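You operate a simulated robot arm through the tools that you are given. There is no shell and no other tool. Be economical: measure what you need, move in short steps, check, and stop when the job is done.

Carry out the task below with a simulated robot arm. There is one attempt and no reset: what you move stays moved.

Task
Free the emergency stop, switch the wind to OUT and wind the batch.
Fine: press reset before start; the other controls stay as they are.

The check looks at the end state, three seconds after you hand in, the way a careful person would. Anything else that was tipped, shoved, dropped, spilled or broken makes it a failure.

Robot
A 6-joint arm with a fingered hand, fixed in place. Base frame: the origin is at the foot of the arm, x ahead of it, y to its left, z up. Readings come in mm, degrees, newtons and seconds.
Its first joint turns from -166.0 to 166.0 degrees. Payload 5 kg.
Tool frame: the origin (TCP) lies between the finger pads and is the grasp point; the fingertips stand 37 mm ahead of it; z points along the fingers, y is the line along which they close. Largest opening 124 mm; the body of the gripper starts 43 mm behind the TCP. The gripper is a hand of 3 fingers: y runs from the thumb to the fingers, the wrist lies at [-21, -125, -215] in the tool frame, and closing takes about 1.5 s.
Orientation is told as [roll, pitch, yaw] about the base's x, y, z axes, in that order, counted from this pose: with the fingers straight down and the wrist toward the robot, the tool's x, y and z point along [0, 1, 0], [1, 0, 0] and [0, 0, -1] of the base frame.

Tools
- The arm moves only by the tool apply_moves. Its argument "moves" is a list of rows, each an object (a shift or turn left out is 0, a gripper value left out holds the last) with "travel": the shift along the tool's x, y, z in units of 40 mm (1.0 is 40 mm), a list of three; "delta_rot": the turn, a rotation vector about the tool's x, y, z in units of 4 degrees (1.0 is 4 degrees), a list of three. In form: [{"travel": [tx, ty, tz], "delta_rot": [ax, ay, az]}, ...]. A call has 1 to 12 rows; each row shifts and turns the commanded pose from where the row before left it, along the tool's axes as they then stand. "fingers" is the opening, from 0 (shut) to 1 (fully open), set as the call begins (left out, the last holds). A call with a number of a shift or a turn outside -1 to 1 is refused whole. Each row takes 0.2 s and may step no farther than 50 mm and 8.6 degrees from the row before; otherwise, or with a gripper value out of range, the whole call is refused. Where a pose cannot be reached the arm comes as near as it can. A force on the tool above 40 N (or 10 N above the force at the start of the call, whichever is more), or a blocked arm, ends the call early, and 0.2 s more pass. Each finger travels about 72 mm/s and halts on what it meets, pressing with about 32 N; the grip force reading is that of the motor and also rises with nothing between the fingers. The clock runs only during rows and for 0.2 s after the last one: add rows that do not move to give the fingers time. The reply holds the time, the measured pose of the TCP, the force on the tool along the base axes, the opening and the grip force, in the units named above and with some noise, with the torque about the TCP (base axes, N m) and any sound that the robot's microphone picked up.
- Cameras (640 x 400 px; columns grow to the right, rows downward): "scene" is fixed at [410, -480.6, 1638.3]; the picture's right is [0.46, -0.89, 0.00], its down [-0.73, -0.38, -0.56] and it looks along [0.50, 0.26, -0.83] (base axes); focal length 323 px, centre (320, 200). "wrist" rides on the gripper at [72, -104, -154] in the tool frame; the picture's right is [-0.83, 0.26, -0.49], its down [-0.51, -0.72, 0.47] and it looks along [-0.23, 0.64, 0.73] (tool axes); focal length 243 px, centre (320, 200). There is no depth. A picture from a camera that has moved, and an enlarged one, comes with that camera's place and axes in the base frame and with its lens. The place of the scene camera against the robot may be out by one fixed shift of up to 25 mm in any direction.
- grab_frame(camera): a new picture of that camera. No time passes.
- grasp_type(shape): the hand has 3 fingers and takes this shape, open, in about a second: jaw (thumb against the fingers, like two jaws); tri (thumb and two fingers); tip (a fingertip pinch); poke (one finger out to press); point (the index stretched); flat (the hand flat); cup (the hand cupped); fist (a fist). The gripper value then closes the fingers along that shape, each until it touches; the sizes above hold for jaw. It gives what a move gives, with no picture.
- close_up(camera, box): a new picture of the part [left, top, right, bottom] of that camera's present view, enlarged. No time passes.
- sign_off(): hands the job in; it is judged then, once.

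Work in short steps. Places have to be worked out from the pictures, the camera data and where the tool is seen: move nearer, look again, correct. Check each grasp and each placing, and mend what went wrong. You have 120 turns and 64 pictures in all, those below and enlarged ones among them. Open the gripper and draw the arm clear of the work before you hand the job in, unless the task says otherwise; then end with one line.

The tools are called after "Request:" by a JSON object that holds its "op" and its "data". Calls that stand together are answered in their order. apply_moves: Moves the arm, as the interface text tells. Its arguments: {"type":"object","properties":{"moves":{"type":"array","items":{"type":"object","properties":{"travel":{"type":"array","items":{"type":"number"}},"delta_rot":{"type":"array","items":{"type":"number"}}}}},"fingers":{"type":"number"}},"required":["moves"]} The other tools are called the same way: grasp_type (shape) gives the hand a shape; grab_frame (camera) takes a picture; close_up (camera, box) takes an enlarged picture of a part of a camera's view; sign_off () hands the job in.

At the start:

```text
clock: 0.0
eef_pos: [735.4, -115.6, 1197.8]
tool_rot: [0.0, 0.0, 0.0]
force: [-0.1, 0.4, 0.7]
ft_torque: [0.03, 0.02, 0.03]
width: 123.6
grasp_force: 0.1
shape: jaw
```

scene: 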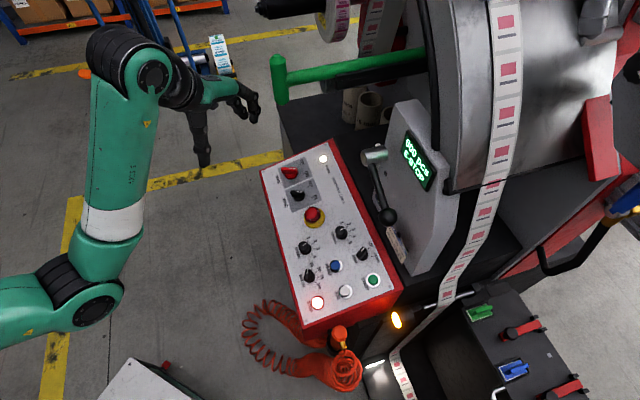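
wrist: 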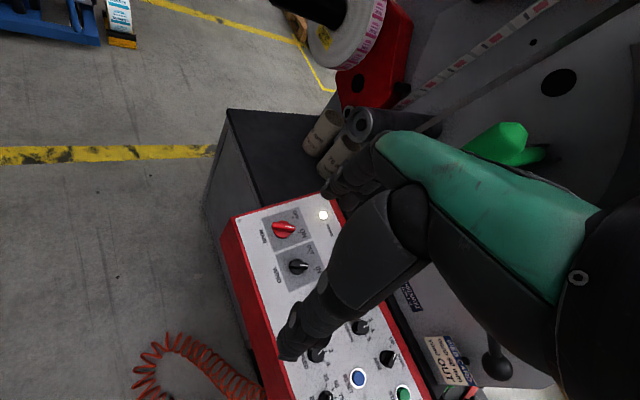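

The panel is visible in the scene view; I'll enlarge it to read the labels.

Request:
{"op": "close_up", "data": {"camera": "scene", "box": [255, 140, 415, 240]}}

Request:
{"op": "close_up", "data": {"camera": "scene", "box": [265, 225, 425, 325]}}

```text
4.00 times, centred on (335, 190) of scene
camera zoom: at [410.0, -480.6, 1638.3], right [0.46, -0.89, 0.0], down [-0.73, -0.38, -0.56], along [0.5, 0.26, -0.83], focal length 1293 px, centre (260, 240)
```

zoom: 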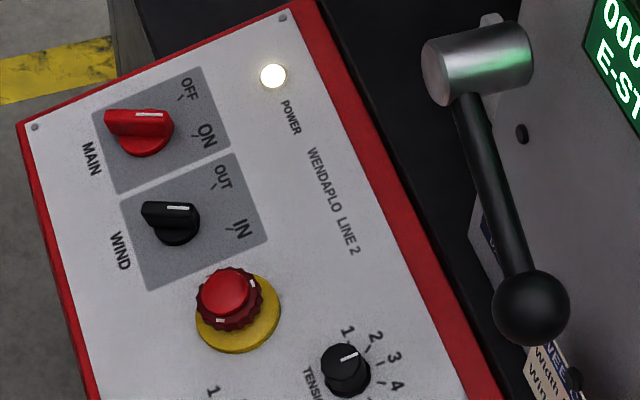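

```text
4.00 times, centred on (345, 275) of scene
camera zoom: at [410.0, -480.6, 1638.3], right [0.46, -0.89, 0.0], down [-0.73, -0.38, -0.56], along [0.5, 0.26, -0.83], focal length 1293 px, centre (220, -100)
```

zoom: 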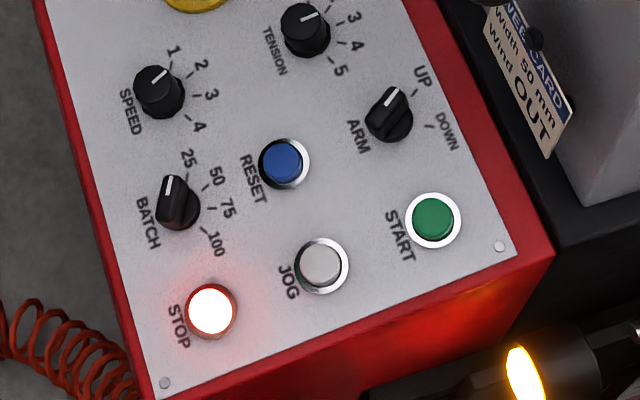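

Triangulating puts the panel near z≈900, tilted about 12° up toward (+x,-y), with the e-stop near (790,-260,930) and the wind knob near (838,-190,912). I'll move over the e-stop at a safe height to see it better.

Request:
{"op": "apply_moves", "data": {"moves": [{"travel": [-0.9, 0.2, 0.4]}, {"travel": [-0.9, 0.2, 0.4]}, {"travel": [-0.9, 0.2, 0.4]}, {"travel": [-0.9, 0.2, 0.4]}, {"delta_rot": [-1.1, -1.1, 0]}, {"delta_rot": [-1.1, -1.1, 0]}, {}]}}

Request:
{"op": "grab_frame", "data": {"camera": "wrist"}}

Request:
{"op": "grab_frame", "data": {"camera": "scene"}}

```text
refused: -1.1 is not a number from -1 to 1
```

```text
59 pictures are left
camera wrist: at [632.1, -43.5, 1351.5], right [0.26, -0.83, 0.49], down [-0.72, -0.51, -0.47], along [0.64, -0.23, -0.73], focal length 243 px, centre (320, 200)
```

wrist: 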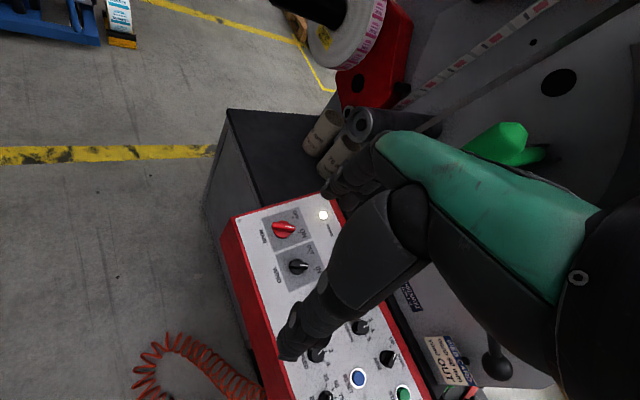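

```text
58 pictures are left
```

scene: 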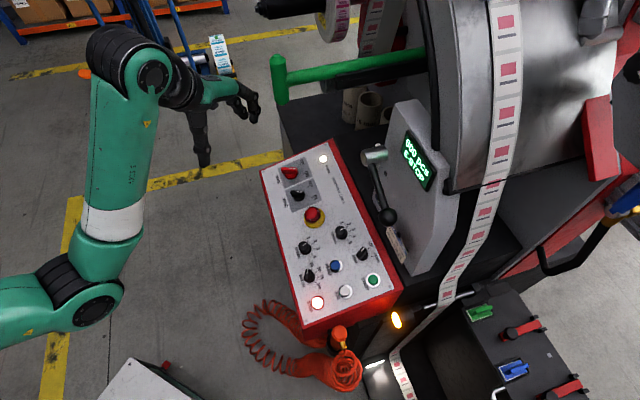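

The row limit is ±1, so I split the turn over three rows.

Request:
{"op": "apply_moves", "data": {"moves": [{"travel": [-0.9, 0.2, 0.4]}, {"travel": [-0.9, 0.2, 0.4]}, {"travel": [-0.9, 0.2, 0.4]}, {"travel": [-0.9, 0.2, 0.4]}, {"delta_rot": [-0.75, -0.75, 0]}, {"delta_rot": [-0.75, -0.75, 0]}, {"delta_rot": [-0.75, -0.75, 0]}, {}, {}]}}

Request:
{"op": "grab_frame", "data": {"camera": "wrist"}}

Request:
{"op": "grab_frame", "data": {"camera": "scene"}}

```text
clock: 2.0
eef_pos: [767.6, -258.9, 1133.6]
tool_rot: [-9.1, -9.0, 0.7]
force: [-0.2, -0.1, 0.6]
ft_torque: [0.01, 0.01, 0.0]
width: 123.5
grasp_force: 0.0
shape: jaw
```

```text
57 pictures are left
camera wrist: at [642.5, -165.8, 1256.2], right [0.17, -0.74, 0.65], down [-0.65, -0.58, -0.49], along [0.74, -0.34, -0.58], focal length 243 px, centre (320, 200)
```

wrist: 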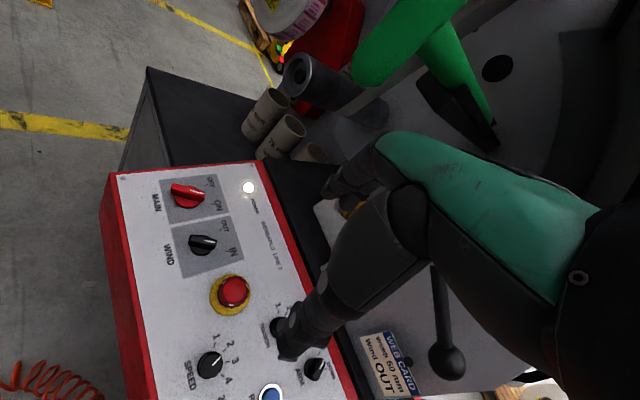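

```text
56 pictures are left
```

scene: 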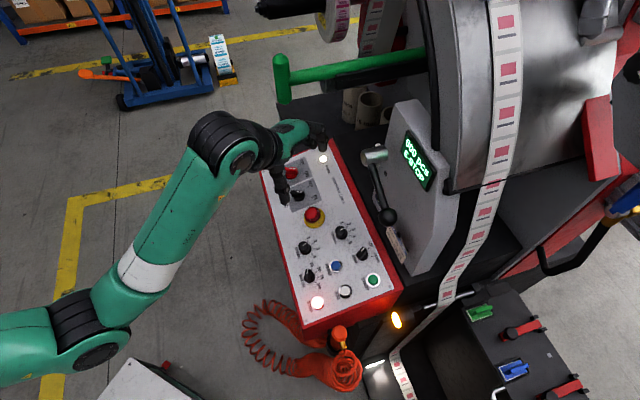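

I'll look at the knob, e-stop and buttons close up from this view.

Request:
{"op": "close_up", "data": {"camera": "wrist", "box": [130, 165, 290, 265]}}

Request:
{"op": "close_up", "data": {"camera": "wrist", "box": [170, 250, 330, 350]}}

Request:
{"op": "close_up", "data": {"camera": "scene", "box": [260, 170, 340, 220]}}

```text
4.00 times, centred on (210, 215) of wrist
camera zoom: at [642.5, -165.8, 1256.2], right [0.17, -0.74, 0.65], down [-0.65, -0.58, -0.49], along [0.74, -0.34, -0.58], focal length 970 px, centre (760, 140)
```

zoom: 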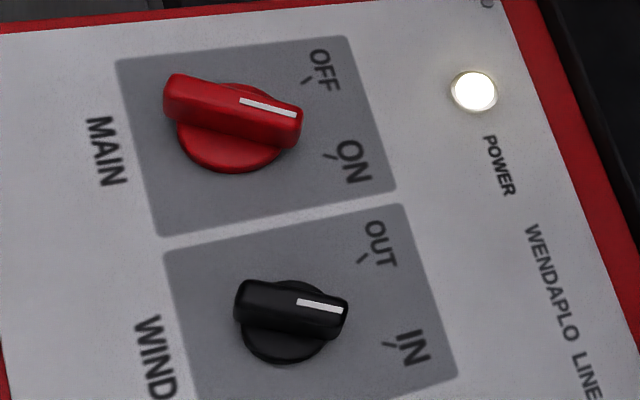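

```text
4.00 times, centred on (250, 300) of wrist
camera zoom: at [642.5, -165.8, 1256.2], right [0.17, -0.74, 0.65], down [-0.65, -0.58, -0.49], along [0.74, -0.34, -0.58], focal length 970 px, centre (600, -200)
```

zoom: 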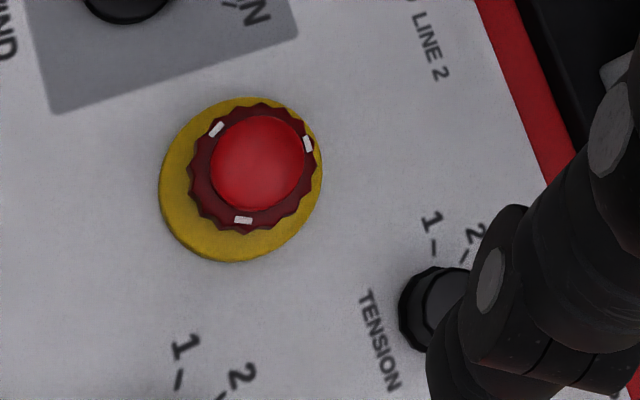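

```text
8.00 times, centred on (300, 195) of scene
camera zoom: at [410.0, -480.6, 1638.3], right [0.46, -0.89, 0.0], down [-0.73, -0.38, -0.56], along [0.5, 0.26, -0.83], focal length 2585 px, centre (480, 240)
```

zoom: 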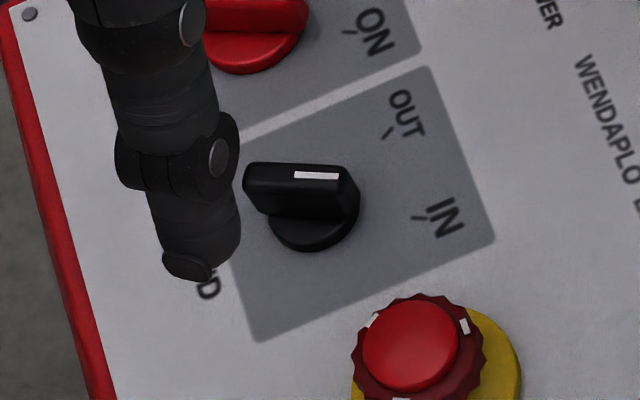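

The e-stop is a collared mushroom (dome top ≈ (786,-262,933)), presumably twist-release. I move above it along the panel normal, yaw +20°, and narrow the opening.

Request:
{"op": "apply_moves", "data": {"moves": [{"travel": [0.23, -0.1, 0.96]}, {"travel": [0.23, -0.1, 0.96]}, {"travel": [0.23, -0.1, 0.96], "delta_rot": [0, 0, -1]}, {"delta_rot": [0, 0, -1]}, {"delta_rot": [0, 0, -1]}, {"delta_rot": [0, 0, -1]}, {"delta_rot": [0, 0, -1]}, {}], "fingers": 0.65}}

Request:
{"op": "grab_frame", "data": {"camera": "wrist"}}

Request:
{"op": "close_up", "data": {"camera": "scene", "box": [220, 120, 420, 245]}}

```text
clock: 3.8
eef_pos: [774.3, -250.1, 1014.3]
tool_rot: [-11.5, -5.3, 20.6]
force: [0.3, -0.4, -0.2]
ft_torque: [0.05, 0.01, -0.03]
width: 81.0
grasp_force: 0.2
shape: jaw
```

```text
52 pictures are left
camera wrist: at [630.0, -196.2, 1140.9], right [0.44, -0.6, 0.67], down [-0.43, -0.79, -0.43], along [0.79, -0.1, -0.61], focal length 243 px, centre (320, 200)
```

wrist: 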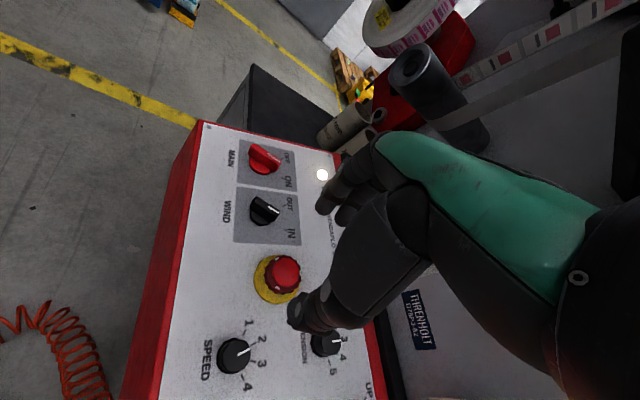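

```text
3.20 times, centred on (320, 182) of scene
camera zoom: at [410.0, -480.6, 1638.3], right [0.46, -0.89, 0.0], down [-0.73, -0.38, -0.56], along [0.5, 0.26, -0.83], focal length 1034 px, centre (320, 256)
```

zoom: 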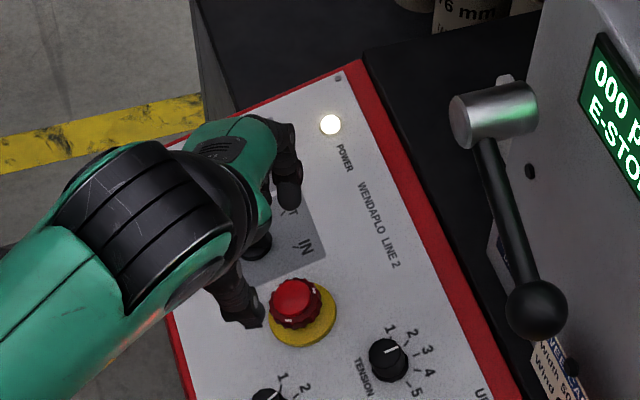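

Refined e-stop estimate is ≈ (787,-262,926). I descend 34 mm along the tool axis and check alignment.

Request:
{"op": "apply_moves", "data": {"moves": [{"travel": [0.05, 0, 0.86]}, {}, {}]}}

Request:
{"op": "grab_frame", "data": {"camera": "wrist"}}

Request:
{"op": "close_up", "data": {"camera": "scene", "box": [260, 155, 370, 240]}}

```text
clock: 4.6
eef_pos: [777.6, -252.1, 981.2]
tool_rot: [-11.5, -5.5, 20.5]
force: [0.2, -0.3, 0.0]
ft_torque: [0.01, 0.02, 0.02]
width: 80.9
grasp_force: 0.0
shape: jaw
```

```text
50 pictures are left
camera wrist: at [634.6, -198.7, 1106.9], right [0.44, -0.6, 0.67], down [-0.43, -0.79, -0.43], along [0.79, -0.1, -0.61], focal length 243 px, centre (320, 200)
```

wrist: 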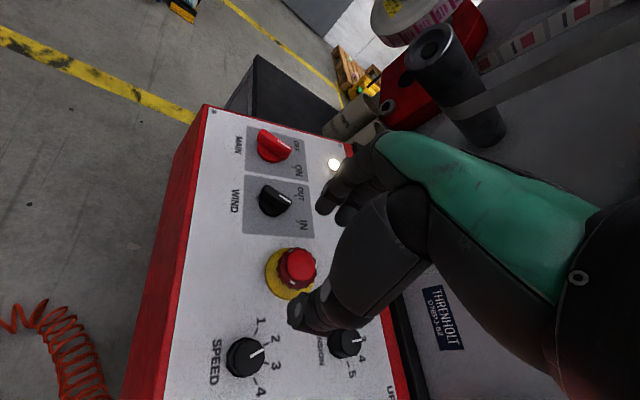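

```text
4.71 times, centred on (315, 198) of scene
camera zoom: at [410.0, -480.6, 1638.3], right [0.46, -0.89, 0.0], down [-0.73, -0.38, -0.56], along [0.5, 0.26, -0.83], focal length 1521 px, centre (344, 212)
```

zoom: 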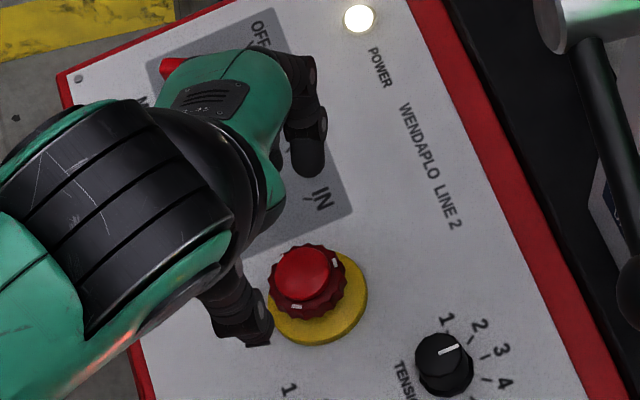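

The dome lies on the tool axis about 65 mm ahead (top z≈916), so alignment is good. I descend 32 mm more and look.

Request:
{"op": "apply_moves", "data": {"moves": [{"travel": [0, 0, 0.8]}, {}, {}]}}

Request:
{"op": "grab_frame", "data": {"camera": "wrist"}}

Request:
{"op": "close_up", "data": {"camera": "scene", "box": [260, 155, 370, 240]}}

```text
clock: 5.4
eef_pos: [783.3, -258.1, 949.8]
tool_rot: [-11.5, -5.4, 20.5]
force: [-0.1, 0.9, -0.6]
ft_torque: [0.0, 0.0, 0.05]
width: 81.0
grasp_force: 0.1
shape: jaw
```

```text
48 pictures are left
camera wrist: at [639.2, -203.4, 1075.7], right [0.44, -0.6, 0.67], down [-0.43, -0.79, -0.43], along [0.79, -0.1, -0.61], focal length 243 px, centre (320, 200)
```

wrist: 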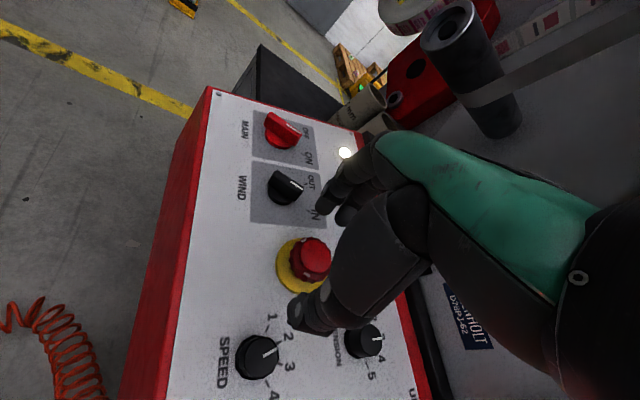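

```text
4.71 times, centred on (315, 198) of scene
camera zoom: at [410.0, -480.6, 1638.3], right [0.46, -0.89, 0.0], down [-0.73, -0.38, -0.56], along [0.5, 0.26, -0.83], focal length 1521 px, centre (344, 212)
```

zoom: 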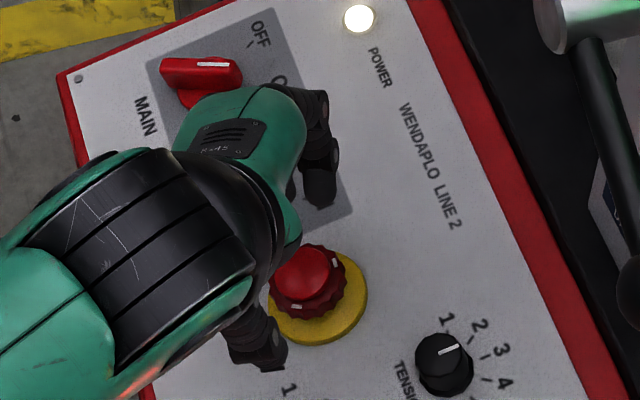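

Still centred on the axis; tips are level with the dome top. I descend 20 mm more so the pads straddle the collar.

Request:
{"op": "apply_moves", "data": {"moves": [{"travel": [0, 0, 0.25]}, {"travel": [0, 0, 0.25]}, {}, {}]}}

Request:
{"op": "close_up", "data": {"camera": "wrist", "box": [240, 150, 400, 350]}}

Request:
{"op": "close_up", "data": {"camera": "scene", "box": [260, 155, 370, 240]}}

```text
clock: 6.4
eef_pos: [786.5, -261.2, 930.7]
tool_rot: [-11.5, -5.3, 20.4]
force: [0.4, 0.8, -0.5]
ft_torque: [-0.01, 0.02, -0.05]
width: 81.1
grasp_force: 0.0
shape: jaw
```

```text
2.00 times, centred on (320, 250) of wrist
camera zoom: at [642.6, -207.2, 1056.3], right [0.44, -0.6, 0.67], down [-0.43, -0.79, -0.43], along [0.79, -0.1, -0.61], focal length 485 px, centre (320, 100)
```

zoom: 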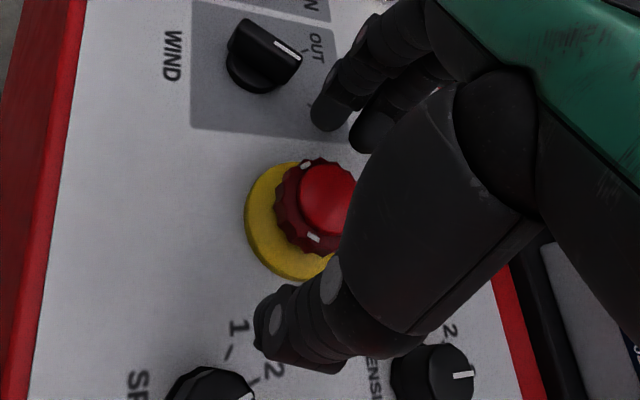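

```text
4.71 times, centred on (315, 198) of scene
camera zoom: at [410.0, -480.6, 1638.3], right [0.46, -0.89, 0.0], down [-0.73, -0.38, -0.56], along [0.5, 0.26, -0.83], focal length 1521 px, centre (344, 212)
```

zoom: 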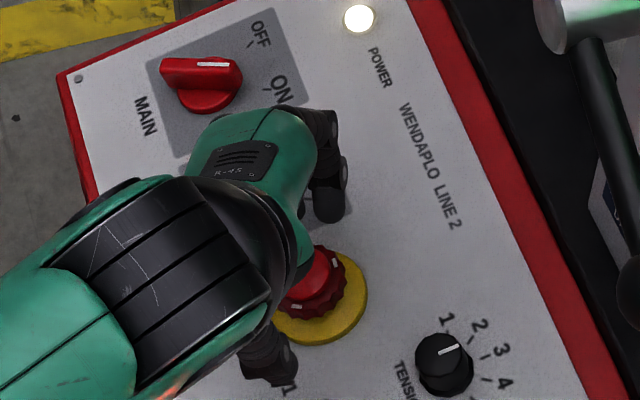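

Collar is between thumb and fingers. Closing.

Request:
{"op": "apply_moves", "data": {"moves": [{}, {}, {}, {}, {}, {}, {}], "fingers": 0.1}}

Request:
{"op": "close_up", "data": {"camera": "wrist", "box": [240, 150, 400, 350]}}

```text
clock: 8.0
eef_pos: [785.7, -259.6, 931.6]
tool_rot: [-11.6, -5.5, 20.7]
force: [6.4, 15.6, 14.0]
ft_torque: [0.56, -0.65, 0.45]
width: 27.2
grasp_force: 32.1
shape: jaw
```

```text
2.00 times, centred on (320, 250) of wrist
camera zoom: at [642.7, -206.2, 1057.3], right [0.44, -0.6, 0.67], down [-0.43, -0.79, -0.43], along [0.79, -0.1, -0.61], focal length 485 px, centre (320, 100)
```

zoom: 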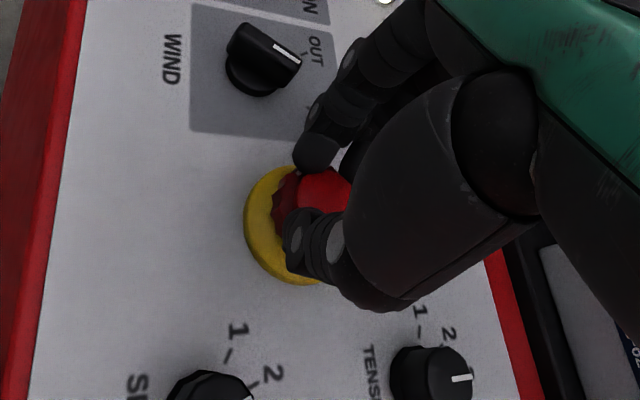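

The grip is 27 mm wide with a sideways reaction along tool +x, so the pads caught the head off-centre. I open, shift 8 mm toward tool -x and 4 mm deeper, and regrip.

Request:
{"op": "apply_moves", "data": {"moves": [{}, {}, {}, {}, {"travel": [-0.2, 0, 0.1]}, {}], "fingers": 0.6}}

Request:
{"op": "apply_moves", "data": {"moves": [{}, {}, {}, {}, {}, {}], "fingers": 0.1}}

Request:
{"op": "close_up", "data": {"camera": "wrist", "box": [240, 150, 400, 350]}}

Request:
{"op": "close_up", "data": {"camera": "scene", "box": [260, 155, 370, 240]}}

```text
clock: 9.4
eef_pos: [789.2, -270.1, 926.9]
tool_rot: [-11.6, -5.4, 20.5]
force: [-0.6, 0.2, 0.1]
ft_torque: [0.01, 0.01, -0.01]
width: 74.0
grasp_force: 0.1
shape: jaw
```

```text
clock: 10.8
eef_pos: [790.2, -268.9, 927.6]
tool_rot: [-11.6, -5.5, 20.4]
force: [11.2, 3.8, 4.4]
ft_torque: [0.17, -0.44, 0.04]
width: 30.6
grasp_force: 32.2
shape: jaw
```

```text
2.00 times, centred on (320, 250) of wrist
camera zoom: at [646.2, -215.2, 1054.3], right [0.44, -0.6, 0.67], down [-0.43, -0.79, -0.43], along [0.79, -0.1, -0.61], focal length 485 px, centre (320, 100)
```

zoom: 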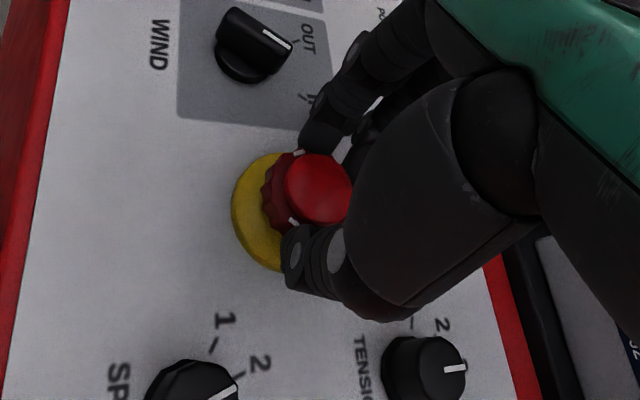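

```text
4.71 times, centred on (315, 198) of scene
camera zoom: at [410.0, -480.6, 1638.3], right [0.46, -0.89, 0.0], down [-0.73, -0.38, -0.56], along [0.5, 0.26, -0.83], focal length 1521 px, centre (344, 212)
```

zoom: 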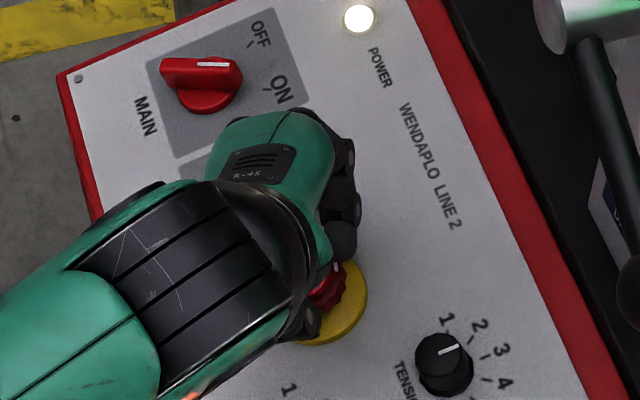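

Now the head sits between thumb and fingers with little side load. I twist clockwise 24°.

Request:
{"op": "apply_moves", "data": {"moves": [{"delta_rot": [0, 0, 1]}, {"delta_rot": [0, 0, 1]}, {"delta_rot": [0, 0, 1]}, {"delta_rot": [0, 0, 1]}, {"delta_rot": [0, 0, 1]}, {"delta_rot": [0, 0, 1]}, {}]}}

Request:
{"op": "grab_frame", "data": {"camera": "wrist"}}

```text
clock: 12.4
eef_pos: [789.3, -267.6, 926.9]
tool_rot: [-8.4, -9.5, -3.3]
force: [3.1, 8.5, 3.5]
ft_torque: [0.23, -0.27, 0.12]
width: 30.1
grasp_force: 31.7
shape: jaw
```

```text
41 pictures are left
camera wrist: at [670.0, -168.2, 1050.1], right [0.11, -0.76, 0.64], down [-0.68, -0.53, -0.51], along [0.73, -0.38, -0.57], focal length 243 px, centre (320, 200)
```

wrist: 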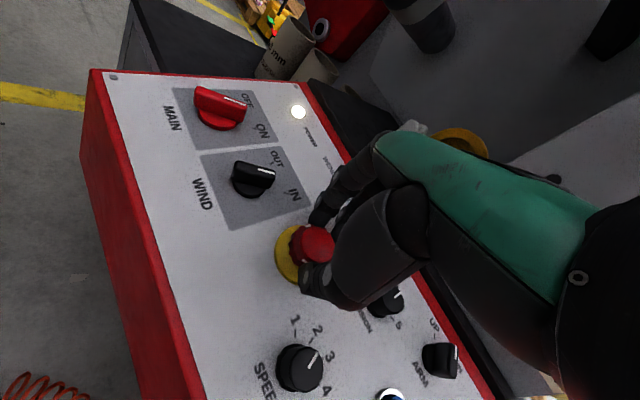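

Torque stays small; continuing the twist 28° further.

Request:
{"op": "apply_moves", "data": {"moves": [{"delta_rot": [0, 0, 1]}, {"delta_rot": [0, 0, 1]}, {"delta_rot": [0, 0, 1]}, {"delta_rot": [0, 0, 1]}, {"delta_rot": [0, 0, 1]}, {"delta_rot": [0, 0, 1]}, {"delta_rot": [0, 0, 1]}, {}]}}

Request:
{"op": "grab_frame", "data": {"camera": "wrist"}}

Request:
{"op": "close_up", "data": {"camera": "scene", "box": [260, 130, 450, 240]}}

```text
clock: 14.2
eef_pos: [789.8, -269.0, 928.1]
tool_rot: [-2.9, -12.3, -31.7]
force: [-2.2, 18.2, -0.6]
ft_torque: [0.51, 0.04, 0.19]
width: 30.3
grasp_force: 32.1
shape: jaw
```

```text
40 pictures are left
camera wrist: at [719.0, -130.9, 1052.0], right [-0.3, -0.76, 0.58], down [-0.8, -0.13, -0.59], along [0.52, -0.64, -0.57], focal length 243 px, centre (320, 200)
```

wrist: 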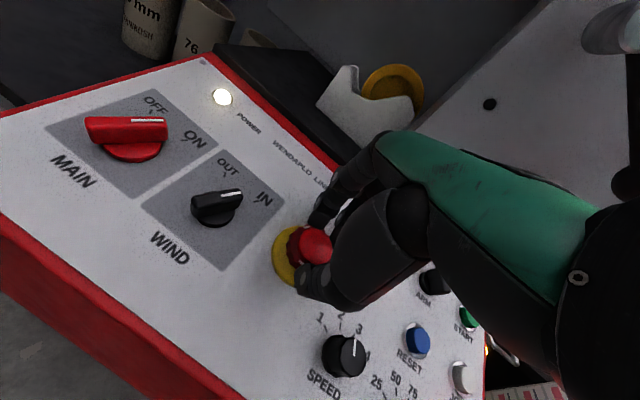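

```text
3.37 times, centred on (355, 185) of scene
camera zoom: at [410.0, -480.6, 1638.3], right [0.46, -0.89, 0.0], down [-0.73, -0.38, -0.56], along [0.5, 0.26, -0.83], focal length 1089 px, centre (202, 250)
```

zoom: 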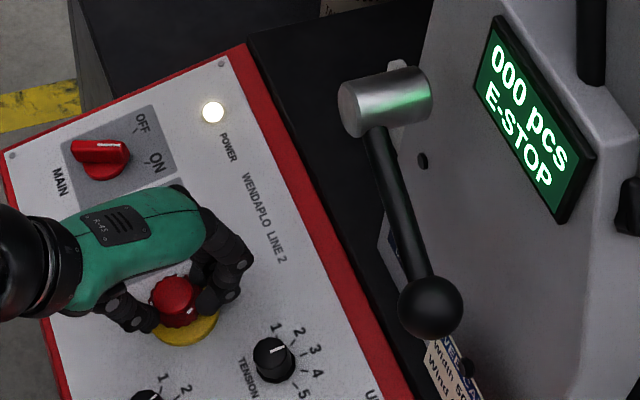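

Display still reads E-STOP; I check the collar marks to see whether the head turned.

Request:
{"op": "close_up", "data": {"camera": "scene", "box": [288, 190, 344, 235]}}

Request:
{"op": "close_up", "data": {"camera": "wrist", "box": [260, 200, 360, 310]}}

```text
8.89 times, centred on (316, 212) of scene
camera zoom: at [410.0, -480.6, 1638.3], right [0.46, -0.89, 0.0], down [-0.73, -0.38, -0.56], along [0.5, 0.26, -0.83], focal length 2873 px, centre (356, 89)
```

zoom: 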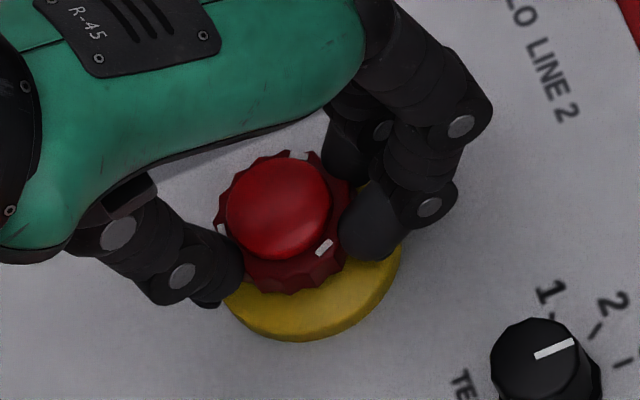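

```text
3.64 times, centred on (310, 255) of wrist
camera zoom: at [719.0, -130.9, 1052.0], right [-0.3, -0.76, 0.58], down [-0.8, -0.13, -0.59], along [0.52, -0.64, -0.57], focal length 882 px, centre (356, 0)
```

zoom: 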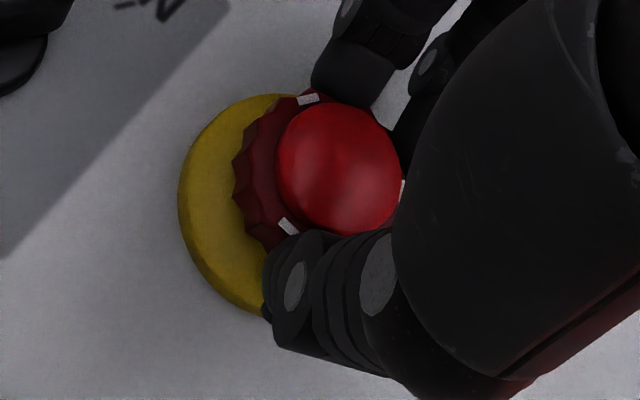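

The marks show the head turned with the hand (~55° clockwise) without release yet. I twist 28° further.

Request:
{"op": "apply_moves", "data": {"moves": [{"delta_rot": [0, 0, 1]}, {"delta_rot": [0, 0, 1]}, {"delta_rot": [0, 0, 1]}, {"delta_rot": [0, 0, 1]}, {"delta_rot": [0, 0, 1]}, {"delta_rot": [0, 0, 1]}, {"delta_rot": [0, 0, 1]}, {}]}}

Request:
{"op": "close_up", "data": {"camera": "scene", "box": [280, 130, 440, 240]}}

```text
clock: 16.0
eef_pos: [790.6, -268.8, 927.3]
tool_rot: [3.4, -12.3, -60.3]
force: [-0.7, 22.4, 1.0]
ft_torque: [0.95, 0.08, 0.27]
width: 30.0
grasp_force: 32.4
shape: jaw
```

```text
3.64 times, centred on (360, 185) of scene
camera zoom: at [410.0, -480.6, 1638.3], right [0.46, -0.89, 0.0], down [-0.73, -0.38, -0.56], along [0.5, 0.26, -0.83], focal length 1175 px, centre (174, 254)
```

zoom: 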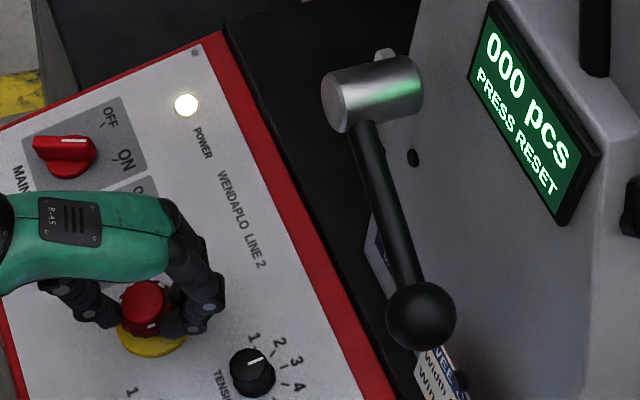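

Released: display says "PRESS RESET". I open and back off along the normal.

Request:
{"op": "apply_moves", "data": {"moves": [{}, {}, {}, {}, {"travel": [0, 0, -1]}, {"travel": [0, 0, -1]}, {}], "fingers": 0.6}}

Request:
{"op": "grab_frame", "data": {"camera": "wrist"}}

```text
clock: 17.6
eef_pos: [776.8, -255.7, 1006.1]
tool_rot: [3.4, -12.2, -60.3]
force: [-0.2, -0.7, 0.0]
ft_torque: [0.03, 0.0, 0.01]
width: 74.0
grasp_force: 0.1
shape: jaw
```

```text
35 pictures are left
camera wrist: at [766.1, -107.2, 1137.9], right [-0.67, -0.56, 0.49], down [-0.71, 0.28, -0.64], along [0.22, -0.77, -0.59], focal length 243 px, centre (320, 200)
```

wrist: 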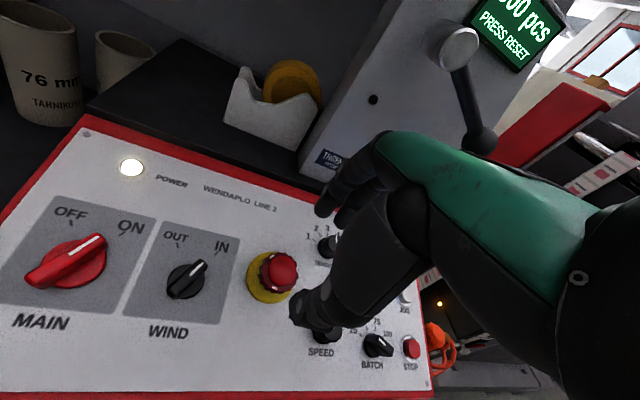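

Clear view: e-stop is up, wind points at IN. I rotate back to yaw +20° (closing line across the knob bar) and move above the knob.

Request:
{"op": "apply_moves", "data": {"moves": [{"delta_rot": [0, 0, -1]}, {"delta_rot": [0, 0, -1]}, {"delta_rot": [0, 0, -1]}, {"delta_rot": [0, 0, -1]}, {"delta_rot": [0, 0, -1]}, {"delta_rot": [0, 0, -1]}, {"delta_rot": [0, 0, -1]}, {"delta_rot": [0, 0, -1]}, {"delta_rot": [0, 0, -1]}, {"delta_rot": [0, 0, -1]}, {"delta_rot": [0, 0, -1]}, {"delta_rot": [0, 0, -1]}], "fingers": 0.45}}

Request:
{"op": "apply_moves", "data": {"moves": [{"delta_rot": [0, 0, -1]}, {"delta_rot": [0, 0, -1]}, {"delta_rot": [0, 0, -1]}, {"delta_rot": [0, 0, -1]}, {"delta_rot": [0, 0, -1]}, {"delta_rot": [0, 0, -1]}, {"delta_rot": [0, 0, -1]}, {"delta_rot": [0, 0, -1]}, {"travel": [0.49, 0.6, 0.09]}, {"travel": [0.49, 0.6, 0.09]}, {"travel": [0.49, 0.6, 0.09]}, {}]}}

Request:
{"op": "grab_frame", "data": {"camera": "wrist"}}

Request:
{"op": "close_up", "data": {"camera": "scene", "box": [260, 130, 370, 215]}}

```text
clock: 20.2
eef_pos: [777.7, -257.2, 1006.3]
tool_rot: [-7.0, -10.7, -11.3]
force: [-0.3, 0.1, 0.7]
ft_torque: [0.01, 0.01, -0.02]
width: 56.3
grasp_force: 0.1
shape: jaw
```

```text
clock: 22.8
eef_pos: [826.4, -180.7, 989.7]
tool_rot: [-11.5, -5.4, 20.5]
force: [0.6, 0.4, -0.3]
ft_torque: [0.0, 0.0, -0.01]
width: 56.1
grasp_force: 0.1
shape: jaw
```

```text
34 pictures are left
camera wrist: at [683.3, -126.3, 1116.2], right [0.44, -0.6, 0.67], down [-0.43, -0.79, -0.43], along [0.79, -0.1, -0.61], focal length 243 px, centre (320, 200)
```

wrist: 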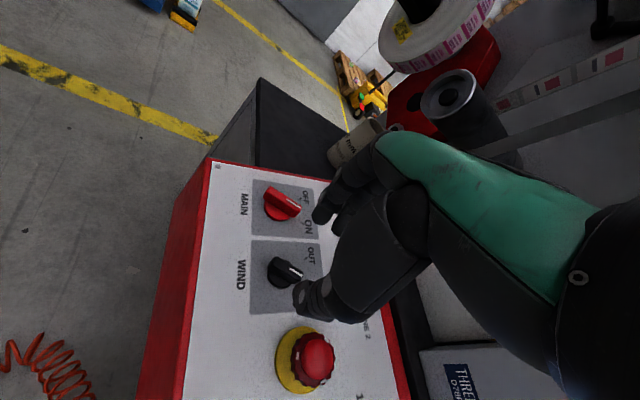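

```text
4.71 times, centred on (315, 172) of scene
camera zoom: at [410.0, -480.6, 1638.3], right [0.46, -0.89, 0.0], down [-0.73, -0.38, -0.56], along [0.5, 0.26, -0.83], focal length 1521 px, centre (344, 329)
```

zoom: 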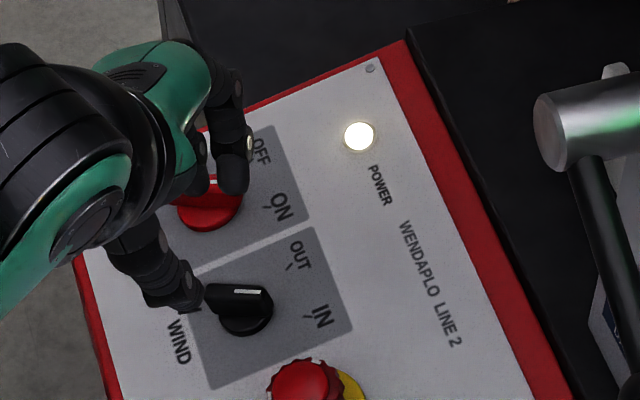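

The knob lies on the tool axis about 97 mm ahead. I descend 55 mm with a small -x shift and check.

Request:
{"op": "apply_moves", "data": {"moves": [{"travel": [-0.1, 0, 0.7]}, {"travel": [0, 0, 0.68]}, {}, {}]}}

Request:
{"op": "close_up", "data": {"camera": "wrist", "box": [240, 150, 400, 350]}}

Request:
{"op": "close_up", "data": {"camera": "scene", "box": [260, 130, 370, 215]}}

```text
clock: 23.8
eef_pos: [837.1, -193.1, 936.4]
tool_rot: [-11.5, -5.3, 20.6]
force: [0.4, -0.6, 0.2]
ft_torque: [0.01, 0.0, 0.0]
width: 56.3
grasp_force: 0.0
shape: jaw
```

```text
2.00 times, centred on (320, 250) of wrist
camera zoom: at [693.2, -138.2, 1063.3], right [0.44, -0.6, 0.67], down [-0.43, -0.79, -0.43], along [0.79, -0.1, -0.61], focal length 485 px, centre (320, 100)
```

zoom: 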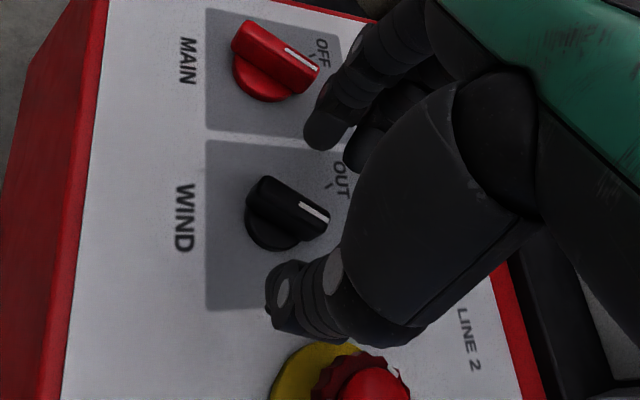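

```text
4.71 times, centred on (315, 172) of scene
camera zoom: at [410.0, -480.6, 1638.3], right [0.46, -0.89, 0.0], down [-0.73, -0.38, -0.56], along [0.5, 0.26, -0.83], focal length 1521 px, centre (344, 329)
```

zoom: 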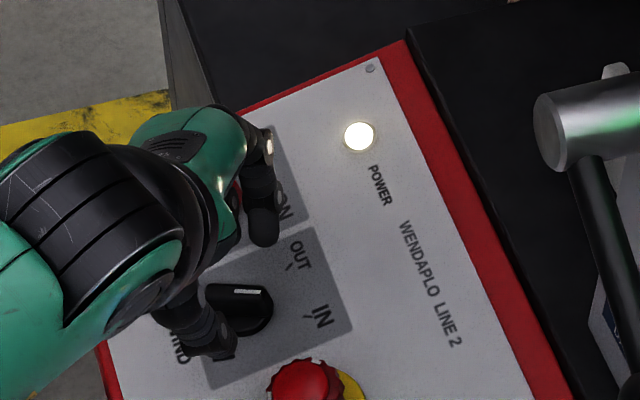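

Knob is ~3 mm toward the fingers and top is ~43 mm ahead. I correct and lower 22 mm.

Request:
{"op": "apply_moves", "data": {"moves": [{"travel": [0.05, 0.08, 0.28]}, {"travel": [0, 0, 0.27]}, {}, {}]}}

Request:
{"op": "close_up", "data": {"camera": "wrist", "box": [240, 150, 400, 350]}}

```text
clock: 24.8
eef_pos: [843.5, -192.4, 916.4]
tool_rot: [-11.5, -5.4, 20.6]
force: [0.8, 0.4, 0.1]
ft_torque: [-0.01, 0.04, -0.02]
width: 56.2
grasp_force: 0.1
shape: jaw
```

```text
2.00 times, centred on (320, 250) of wrist
camera zoom: at [699.3, -138.2, 1041.3], right [0.44, -0.6, 0.67], down [-0.43, -0.79, -0.43], along [0.79, -0.1, -0.61], focal length 485 px, centre (320, 100)
```

zoom: 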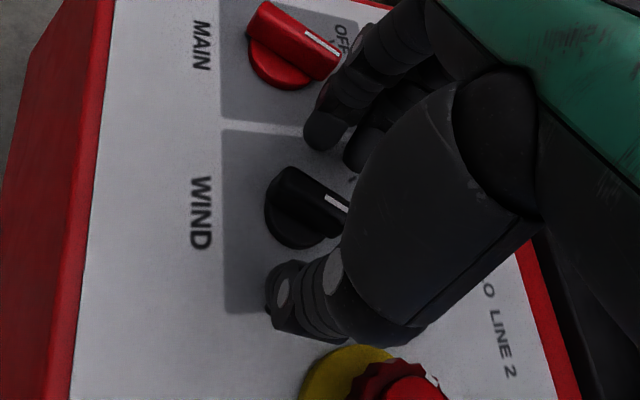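

Centred. Closing on the bar.

Request:
{"op": "apply_moves", "data": {"moves": [{}, {}, {}, {}, {}, {}], "fingers": 0}}

Request:
{"op": "close_up", "data": {"camera": "wrist", "box": [240, 150, 400, 350]}}

```text
clock: 26.2
eef_pos: [842.8, -192.5, 914.9]
tool_rot: [-11.5, -5.3, 20.4]
force: [1.5, -0.8, -2.2]
ft_torque: [0.03, -0.05, 0.0]
width: 8.4
grasp_force: 31.6
shape: jaw
```

```text
2.00 times, centred on (320, 250) of wrist
camera zoom: at [699.3, -138.3, 1041.3], right [0.44, -0.6, 0.67], down [-0.43, -0.79, -0.43], along [0.79, -0.1, -0.61], focal length 485 px, centre (320, 100)
```

zoom: 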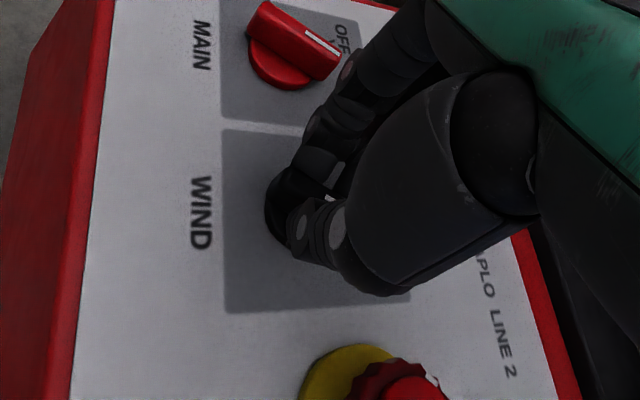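

Gripping the bar (8 mm) with low side load. I turn counter-clockwise (toward OUT) 24° first.

Request:
{"op": "apply_moves", "data": {"moves": [{"delta_rot": [0, 0, -1]}, {"delta_rot": [0, 0, -1]}, {"delta_rot": [0, 0, -1]}, {"delta_rot": [0, 0, -1]}, {"delta_rot": [0, 0, -1]}, {"delta_rot": [0, 0, -1]}, {}]}}

Request:
{"op": "grab_frame", "data": {"camera": "wrist"}}

Request:
{"op": "close_up", "data": {"camera": "scene", "box": [260, 130, 370, 215]}}

```text
clock: 27.8
eef_pos: [843.1, -193.1, 915.7]
tool_rot: [-12.7, -0.3, 44.2]
force: [7.7, -3.6, -6.7]
ft_torque: [-0.12, -0.23, 0.04]
width: 8.4
grasp_force: 31.8
shape: jaw
```

```text
28 pictures are left
camera wrist: at [696.2, -190.6, 1049.3], right [0.67, -0.32, 0.66], down [-0.1, -0.93, -0.35], along [0.73, 0.17, -0.66], focal length 243 px, centre (320, 200)
```

wrist: 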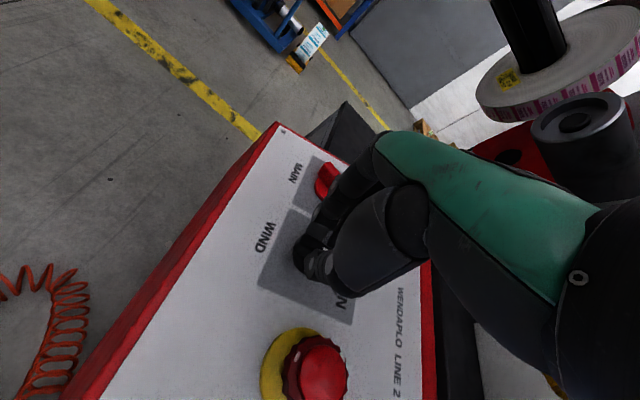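

```text
4.71 times, centred on (315, 172) of scene
camera zoom: at [410.0, -480.6, 1638.3], right [0.46, -0.89, 0.0], down [-0.73, -0.38, -0.56], along [0.5, 0.26, -0.83], focal length 1521 px, centre (344, 329)
```

zoom: 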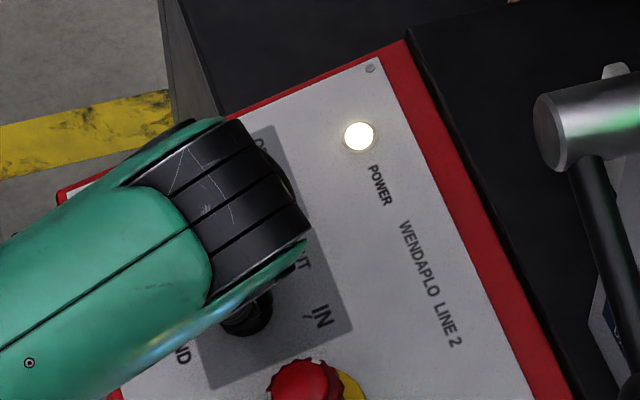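

The knob follows. Continue another 28°.

Request:
{"op": "apply_moves", "data": {"moves": [{"delta_rot": [0, 0, -1]}, {"delta_rot": [0, 0, -1]}, {"delta_rot": [0, 0, -1]}, {"delta_rot": [0, 0, -1]}, {"delta_rot": [0, 0, -1]}, {"delta_rot": [0, 0, -1]}, {"delta_rot": [0, 0, -1]}, {}]}}

Request:
{"op": "close_up", "data": {"camera": "wrist", "box": [220, 120, 420, 320]}}

```text
clock: 29.6
eef_pos: [818.9, -184.7, 923.4]
tool_rot: [-11.3, 5.6, 71.6]
force: [2.9, 14.4, 15.0]
ft_torque: [0.46, -0.39, 0.38]
width: 8.1
grasp_force: 32.1
shape: jaw
out of reach, approached as far as the arm can: row 5, 6, 7
```

```text
2.00 times, centred on (320, 220) of wrist
camera zoom: at [695.7, -239.7, 1069.8], right [0.78, 0.08, 0.62], down [0.32, -0.9, -0.29], along [0.53, 0.43, -0.73], focal length 485 px, centre (320, 160)
```

zoom: 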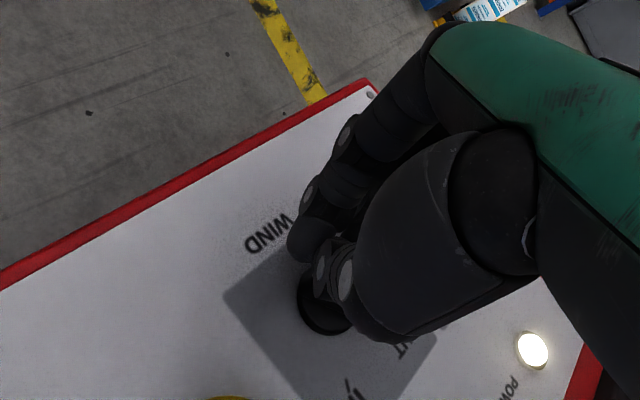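

The last rows went out of reach and the hand slid toward the knob's end. I open and look before doing more.

Request:
{"op": "apply_moves", "data": {"moves": [{}, {}, {}, {}], "fingers": 0.45}}

Request:
{"op": "close_up", "data": {"camera": "wrist", "box": [220, 120, 420, 320]}}

```text
clock: 30.6
eef_pos: [818.3, -188.1, 922.4]
tool_rot: [-11.4, 5.8, 71.4]
force: [-0.1, -0.2, 0.4]
ft_torque: [0.0, 0.0, 0.0]
width: 55.3
grasp_force: 0.0
shape: jaw
```

```text
2.00 times, centred on (320, 220) of wrist
camera zoom: at [695.4, -241.4, 1068.6], right [0.78, 0.08, 0.62], down [0.32, -0.9, -0.29], along [0.53, 0.42, -0.73], focal length 485 px, centre (320, 160)
```

zoom: 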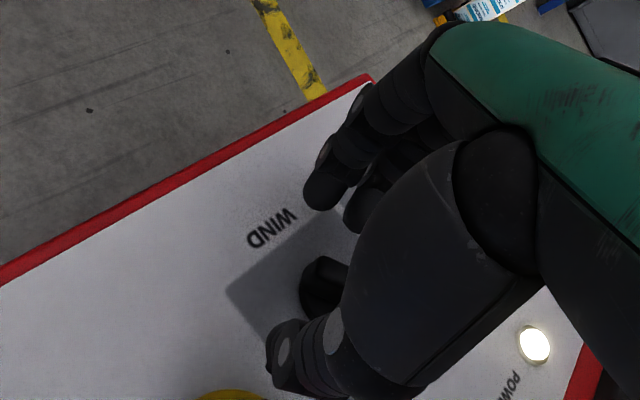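

I back off along the tool axis and check the pointer.

Request:
{"op": "apply_moves", "data": {"moves": [{"travel": [0, 0, -1]}, {"travel": [0, 0, -1]}, {"delta_rot": [0, 0, 1]}, {"delta_rot": [0, 0, 1]}, {"delta_rot": [0, 0, 1]}, {"delta_rot": [0, 0, 1]}, {"delta_rot": [0, 0, 1]}, {"delta_rot": [0, 0, 1]}, {"delta_rot": [0, 0, 1]}, {"delta_rot": [0, 0, 1]}, {"delta_rot": [0, 0, 1]}, {}]}}

Request:
{"op": "grab_frame", "data": {"camera": "wrist"}}

```text
clock: 33.2
eef_pos: [806.0, -175.9, 1000.2]
tool_rot: [-12.6, -1.9, 36.1]
force: [0.9, 0.4, 0.2]
ft_torque: [-0.02, -0.02, -0.01]
width: 55.4
grasp_force: 0.0
shape: jaw
```

```text
24 pictures are left
camera wrist: at [658.7, -155.8, 1130.8], right [0.61, -0.43, 0.67], down [-0.22, -0.9, -0.38], along [0.76, 0.08, -0.64], focal length 243 px, centre (320, 200)
```

wrist: 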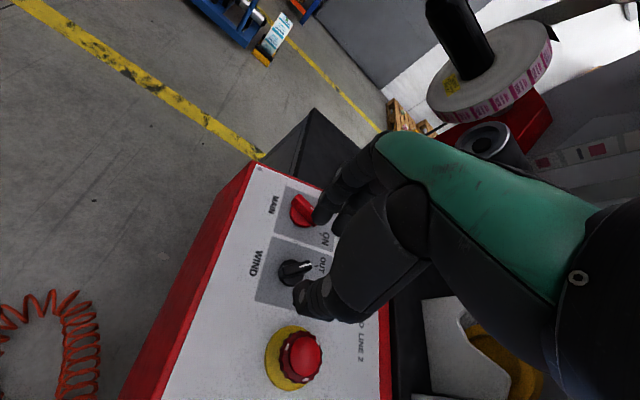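

Request:
{"op": "close_up", "data": {"camera": "wrist", "box": [250, 180, 350, 320]}}

```text
2.86 times, centred on (300, 250) of wrist
camera zoom: at [658.7, -155.8, 1130.8], right [0.61, -0.43, 0.67], down [-0.22, -0.9, -0.38], along [0.76, 0.08, -0.64], focal length 693 px, centre (377, 57)
```

zoom: 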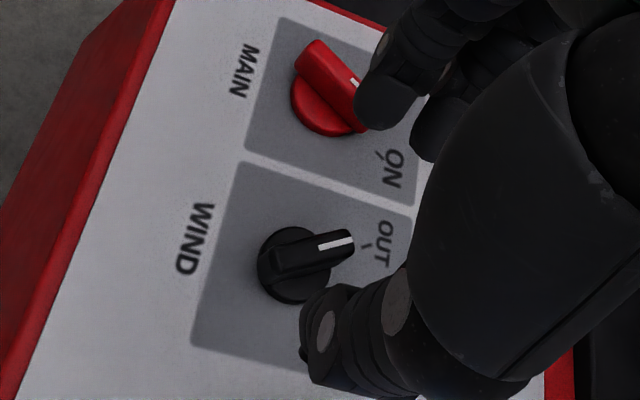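

The pointer now stands at OUT. Next: reset at about (702,-385,884) and start at about (704,-483,899). I rotate to yaw -24° and travel above reset.

Request:
{"op": "apply_moves", "data": {"moves": [{"travel": [0, 0, -0.25], "delta_rot": [0, 0, 1]}, {"delta_rot": [0, 0, 1]}, {"delta_rot": [0, 0, 1]}, {"delta_rot": [0, 0, 1]}, {"delta_rot": [0, 0, 1]}, {"delta_rot": [0, 0, 1]}, {"delta_rot": [0, 0, 1]}, {"delta_rot": [0, 0, 1]}, {"delta_rot": [0, 0, 1]}, {"delta_rot": [0, 0, 1]}, {"delta_rot": [0, 0, 1]}, {"delta_rot": [0, 0, 1]}]}}

Request:
{"op": "apply_moves", "data": {"moves": [{"delta_rot": [0, 0, 1]}, {"delta_rot": [0, 0, 1]}, {"delta_rot": [0, 0, 1]}, {"travel": [-0.935, -0.137, 0]}, {"travel": [-0.935, -0.137, 0]}, {"travel": [-0.935, -0.137, 0]}, {"travel": [-0.935, -0.137, 0]}, {"travel": [-0.935, -0.137, 0]}, {"travel": [-0.935, -0.137, 0]}, {}]}}

Request:
{"op": "grasp_type", "data": {"shape": "poke"}}

Request:
{"op": "grab_frame", "data": {"camera": "wrist"}}

Request:
{"op": "close_up", "data": {"camera": "scene", "box": [240, 130, 460, 330]}}

```text
clock: 35.8
eef_pos: [804.4, -174.4, 1011.3]
tool_rot: [-7.0, -10.7, -11.3]
force: [-0.2, 0.6, 0.2]
ft_torque: [0.01, 0.0, -0.01]
width: 55.3
grasp_force: 0.0
shape: jaw
```

```text
clock: 38.0
eef_pos: [683.0, -364.6, 1020.5]
tool_rot: [-4.6, -11.8, -23.5]
force: [0.2, -0.3, -0.4]
ft_torque: [0.0, -0.01, 0.01]
width: 55.6
grasp_force: 0.0
shape: jaw
```

```text
clock: 38.9
eef_pos: [683.8, -364.4, 1020.7]
tool_rot: [-4.7, -12.0, -23.5]
force: [-1.1, 0.3, -0.6]
ft_torque: [-0.01, 0.0, 0.01]
width: 0.0
grasp_force: 0.1
shape: poke
```

```text
22 pictures are left
camera wrist: at [597.5, -234.1, 1143.7], right [-0.18, -0.78, 0.6], down [-0.78, -0.25, -0.57], along [0.59, -0.57, -0.56], focal length 243 px, centre (320, 200)
```

wrist: 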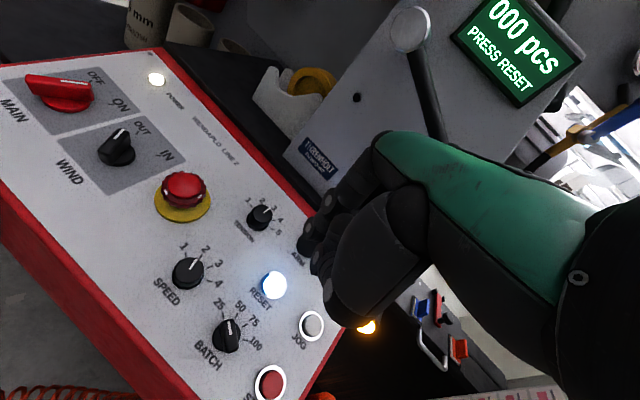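

```text
2.00 times, centred on (350, 230) of scene
camera zoom: at [410.0, -480.6, 1638.3], right [0.46, -0.89, 0.0], down [-0.73, -0.38, -0.56], along [0.5, 0.26, -0.83], focal length 646 px, centre (260, 140)
```

zoom: 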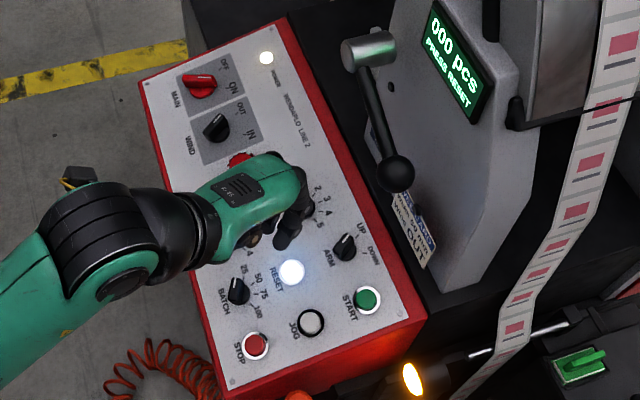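

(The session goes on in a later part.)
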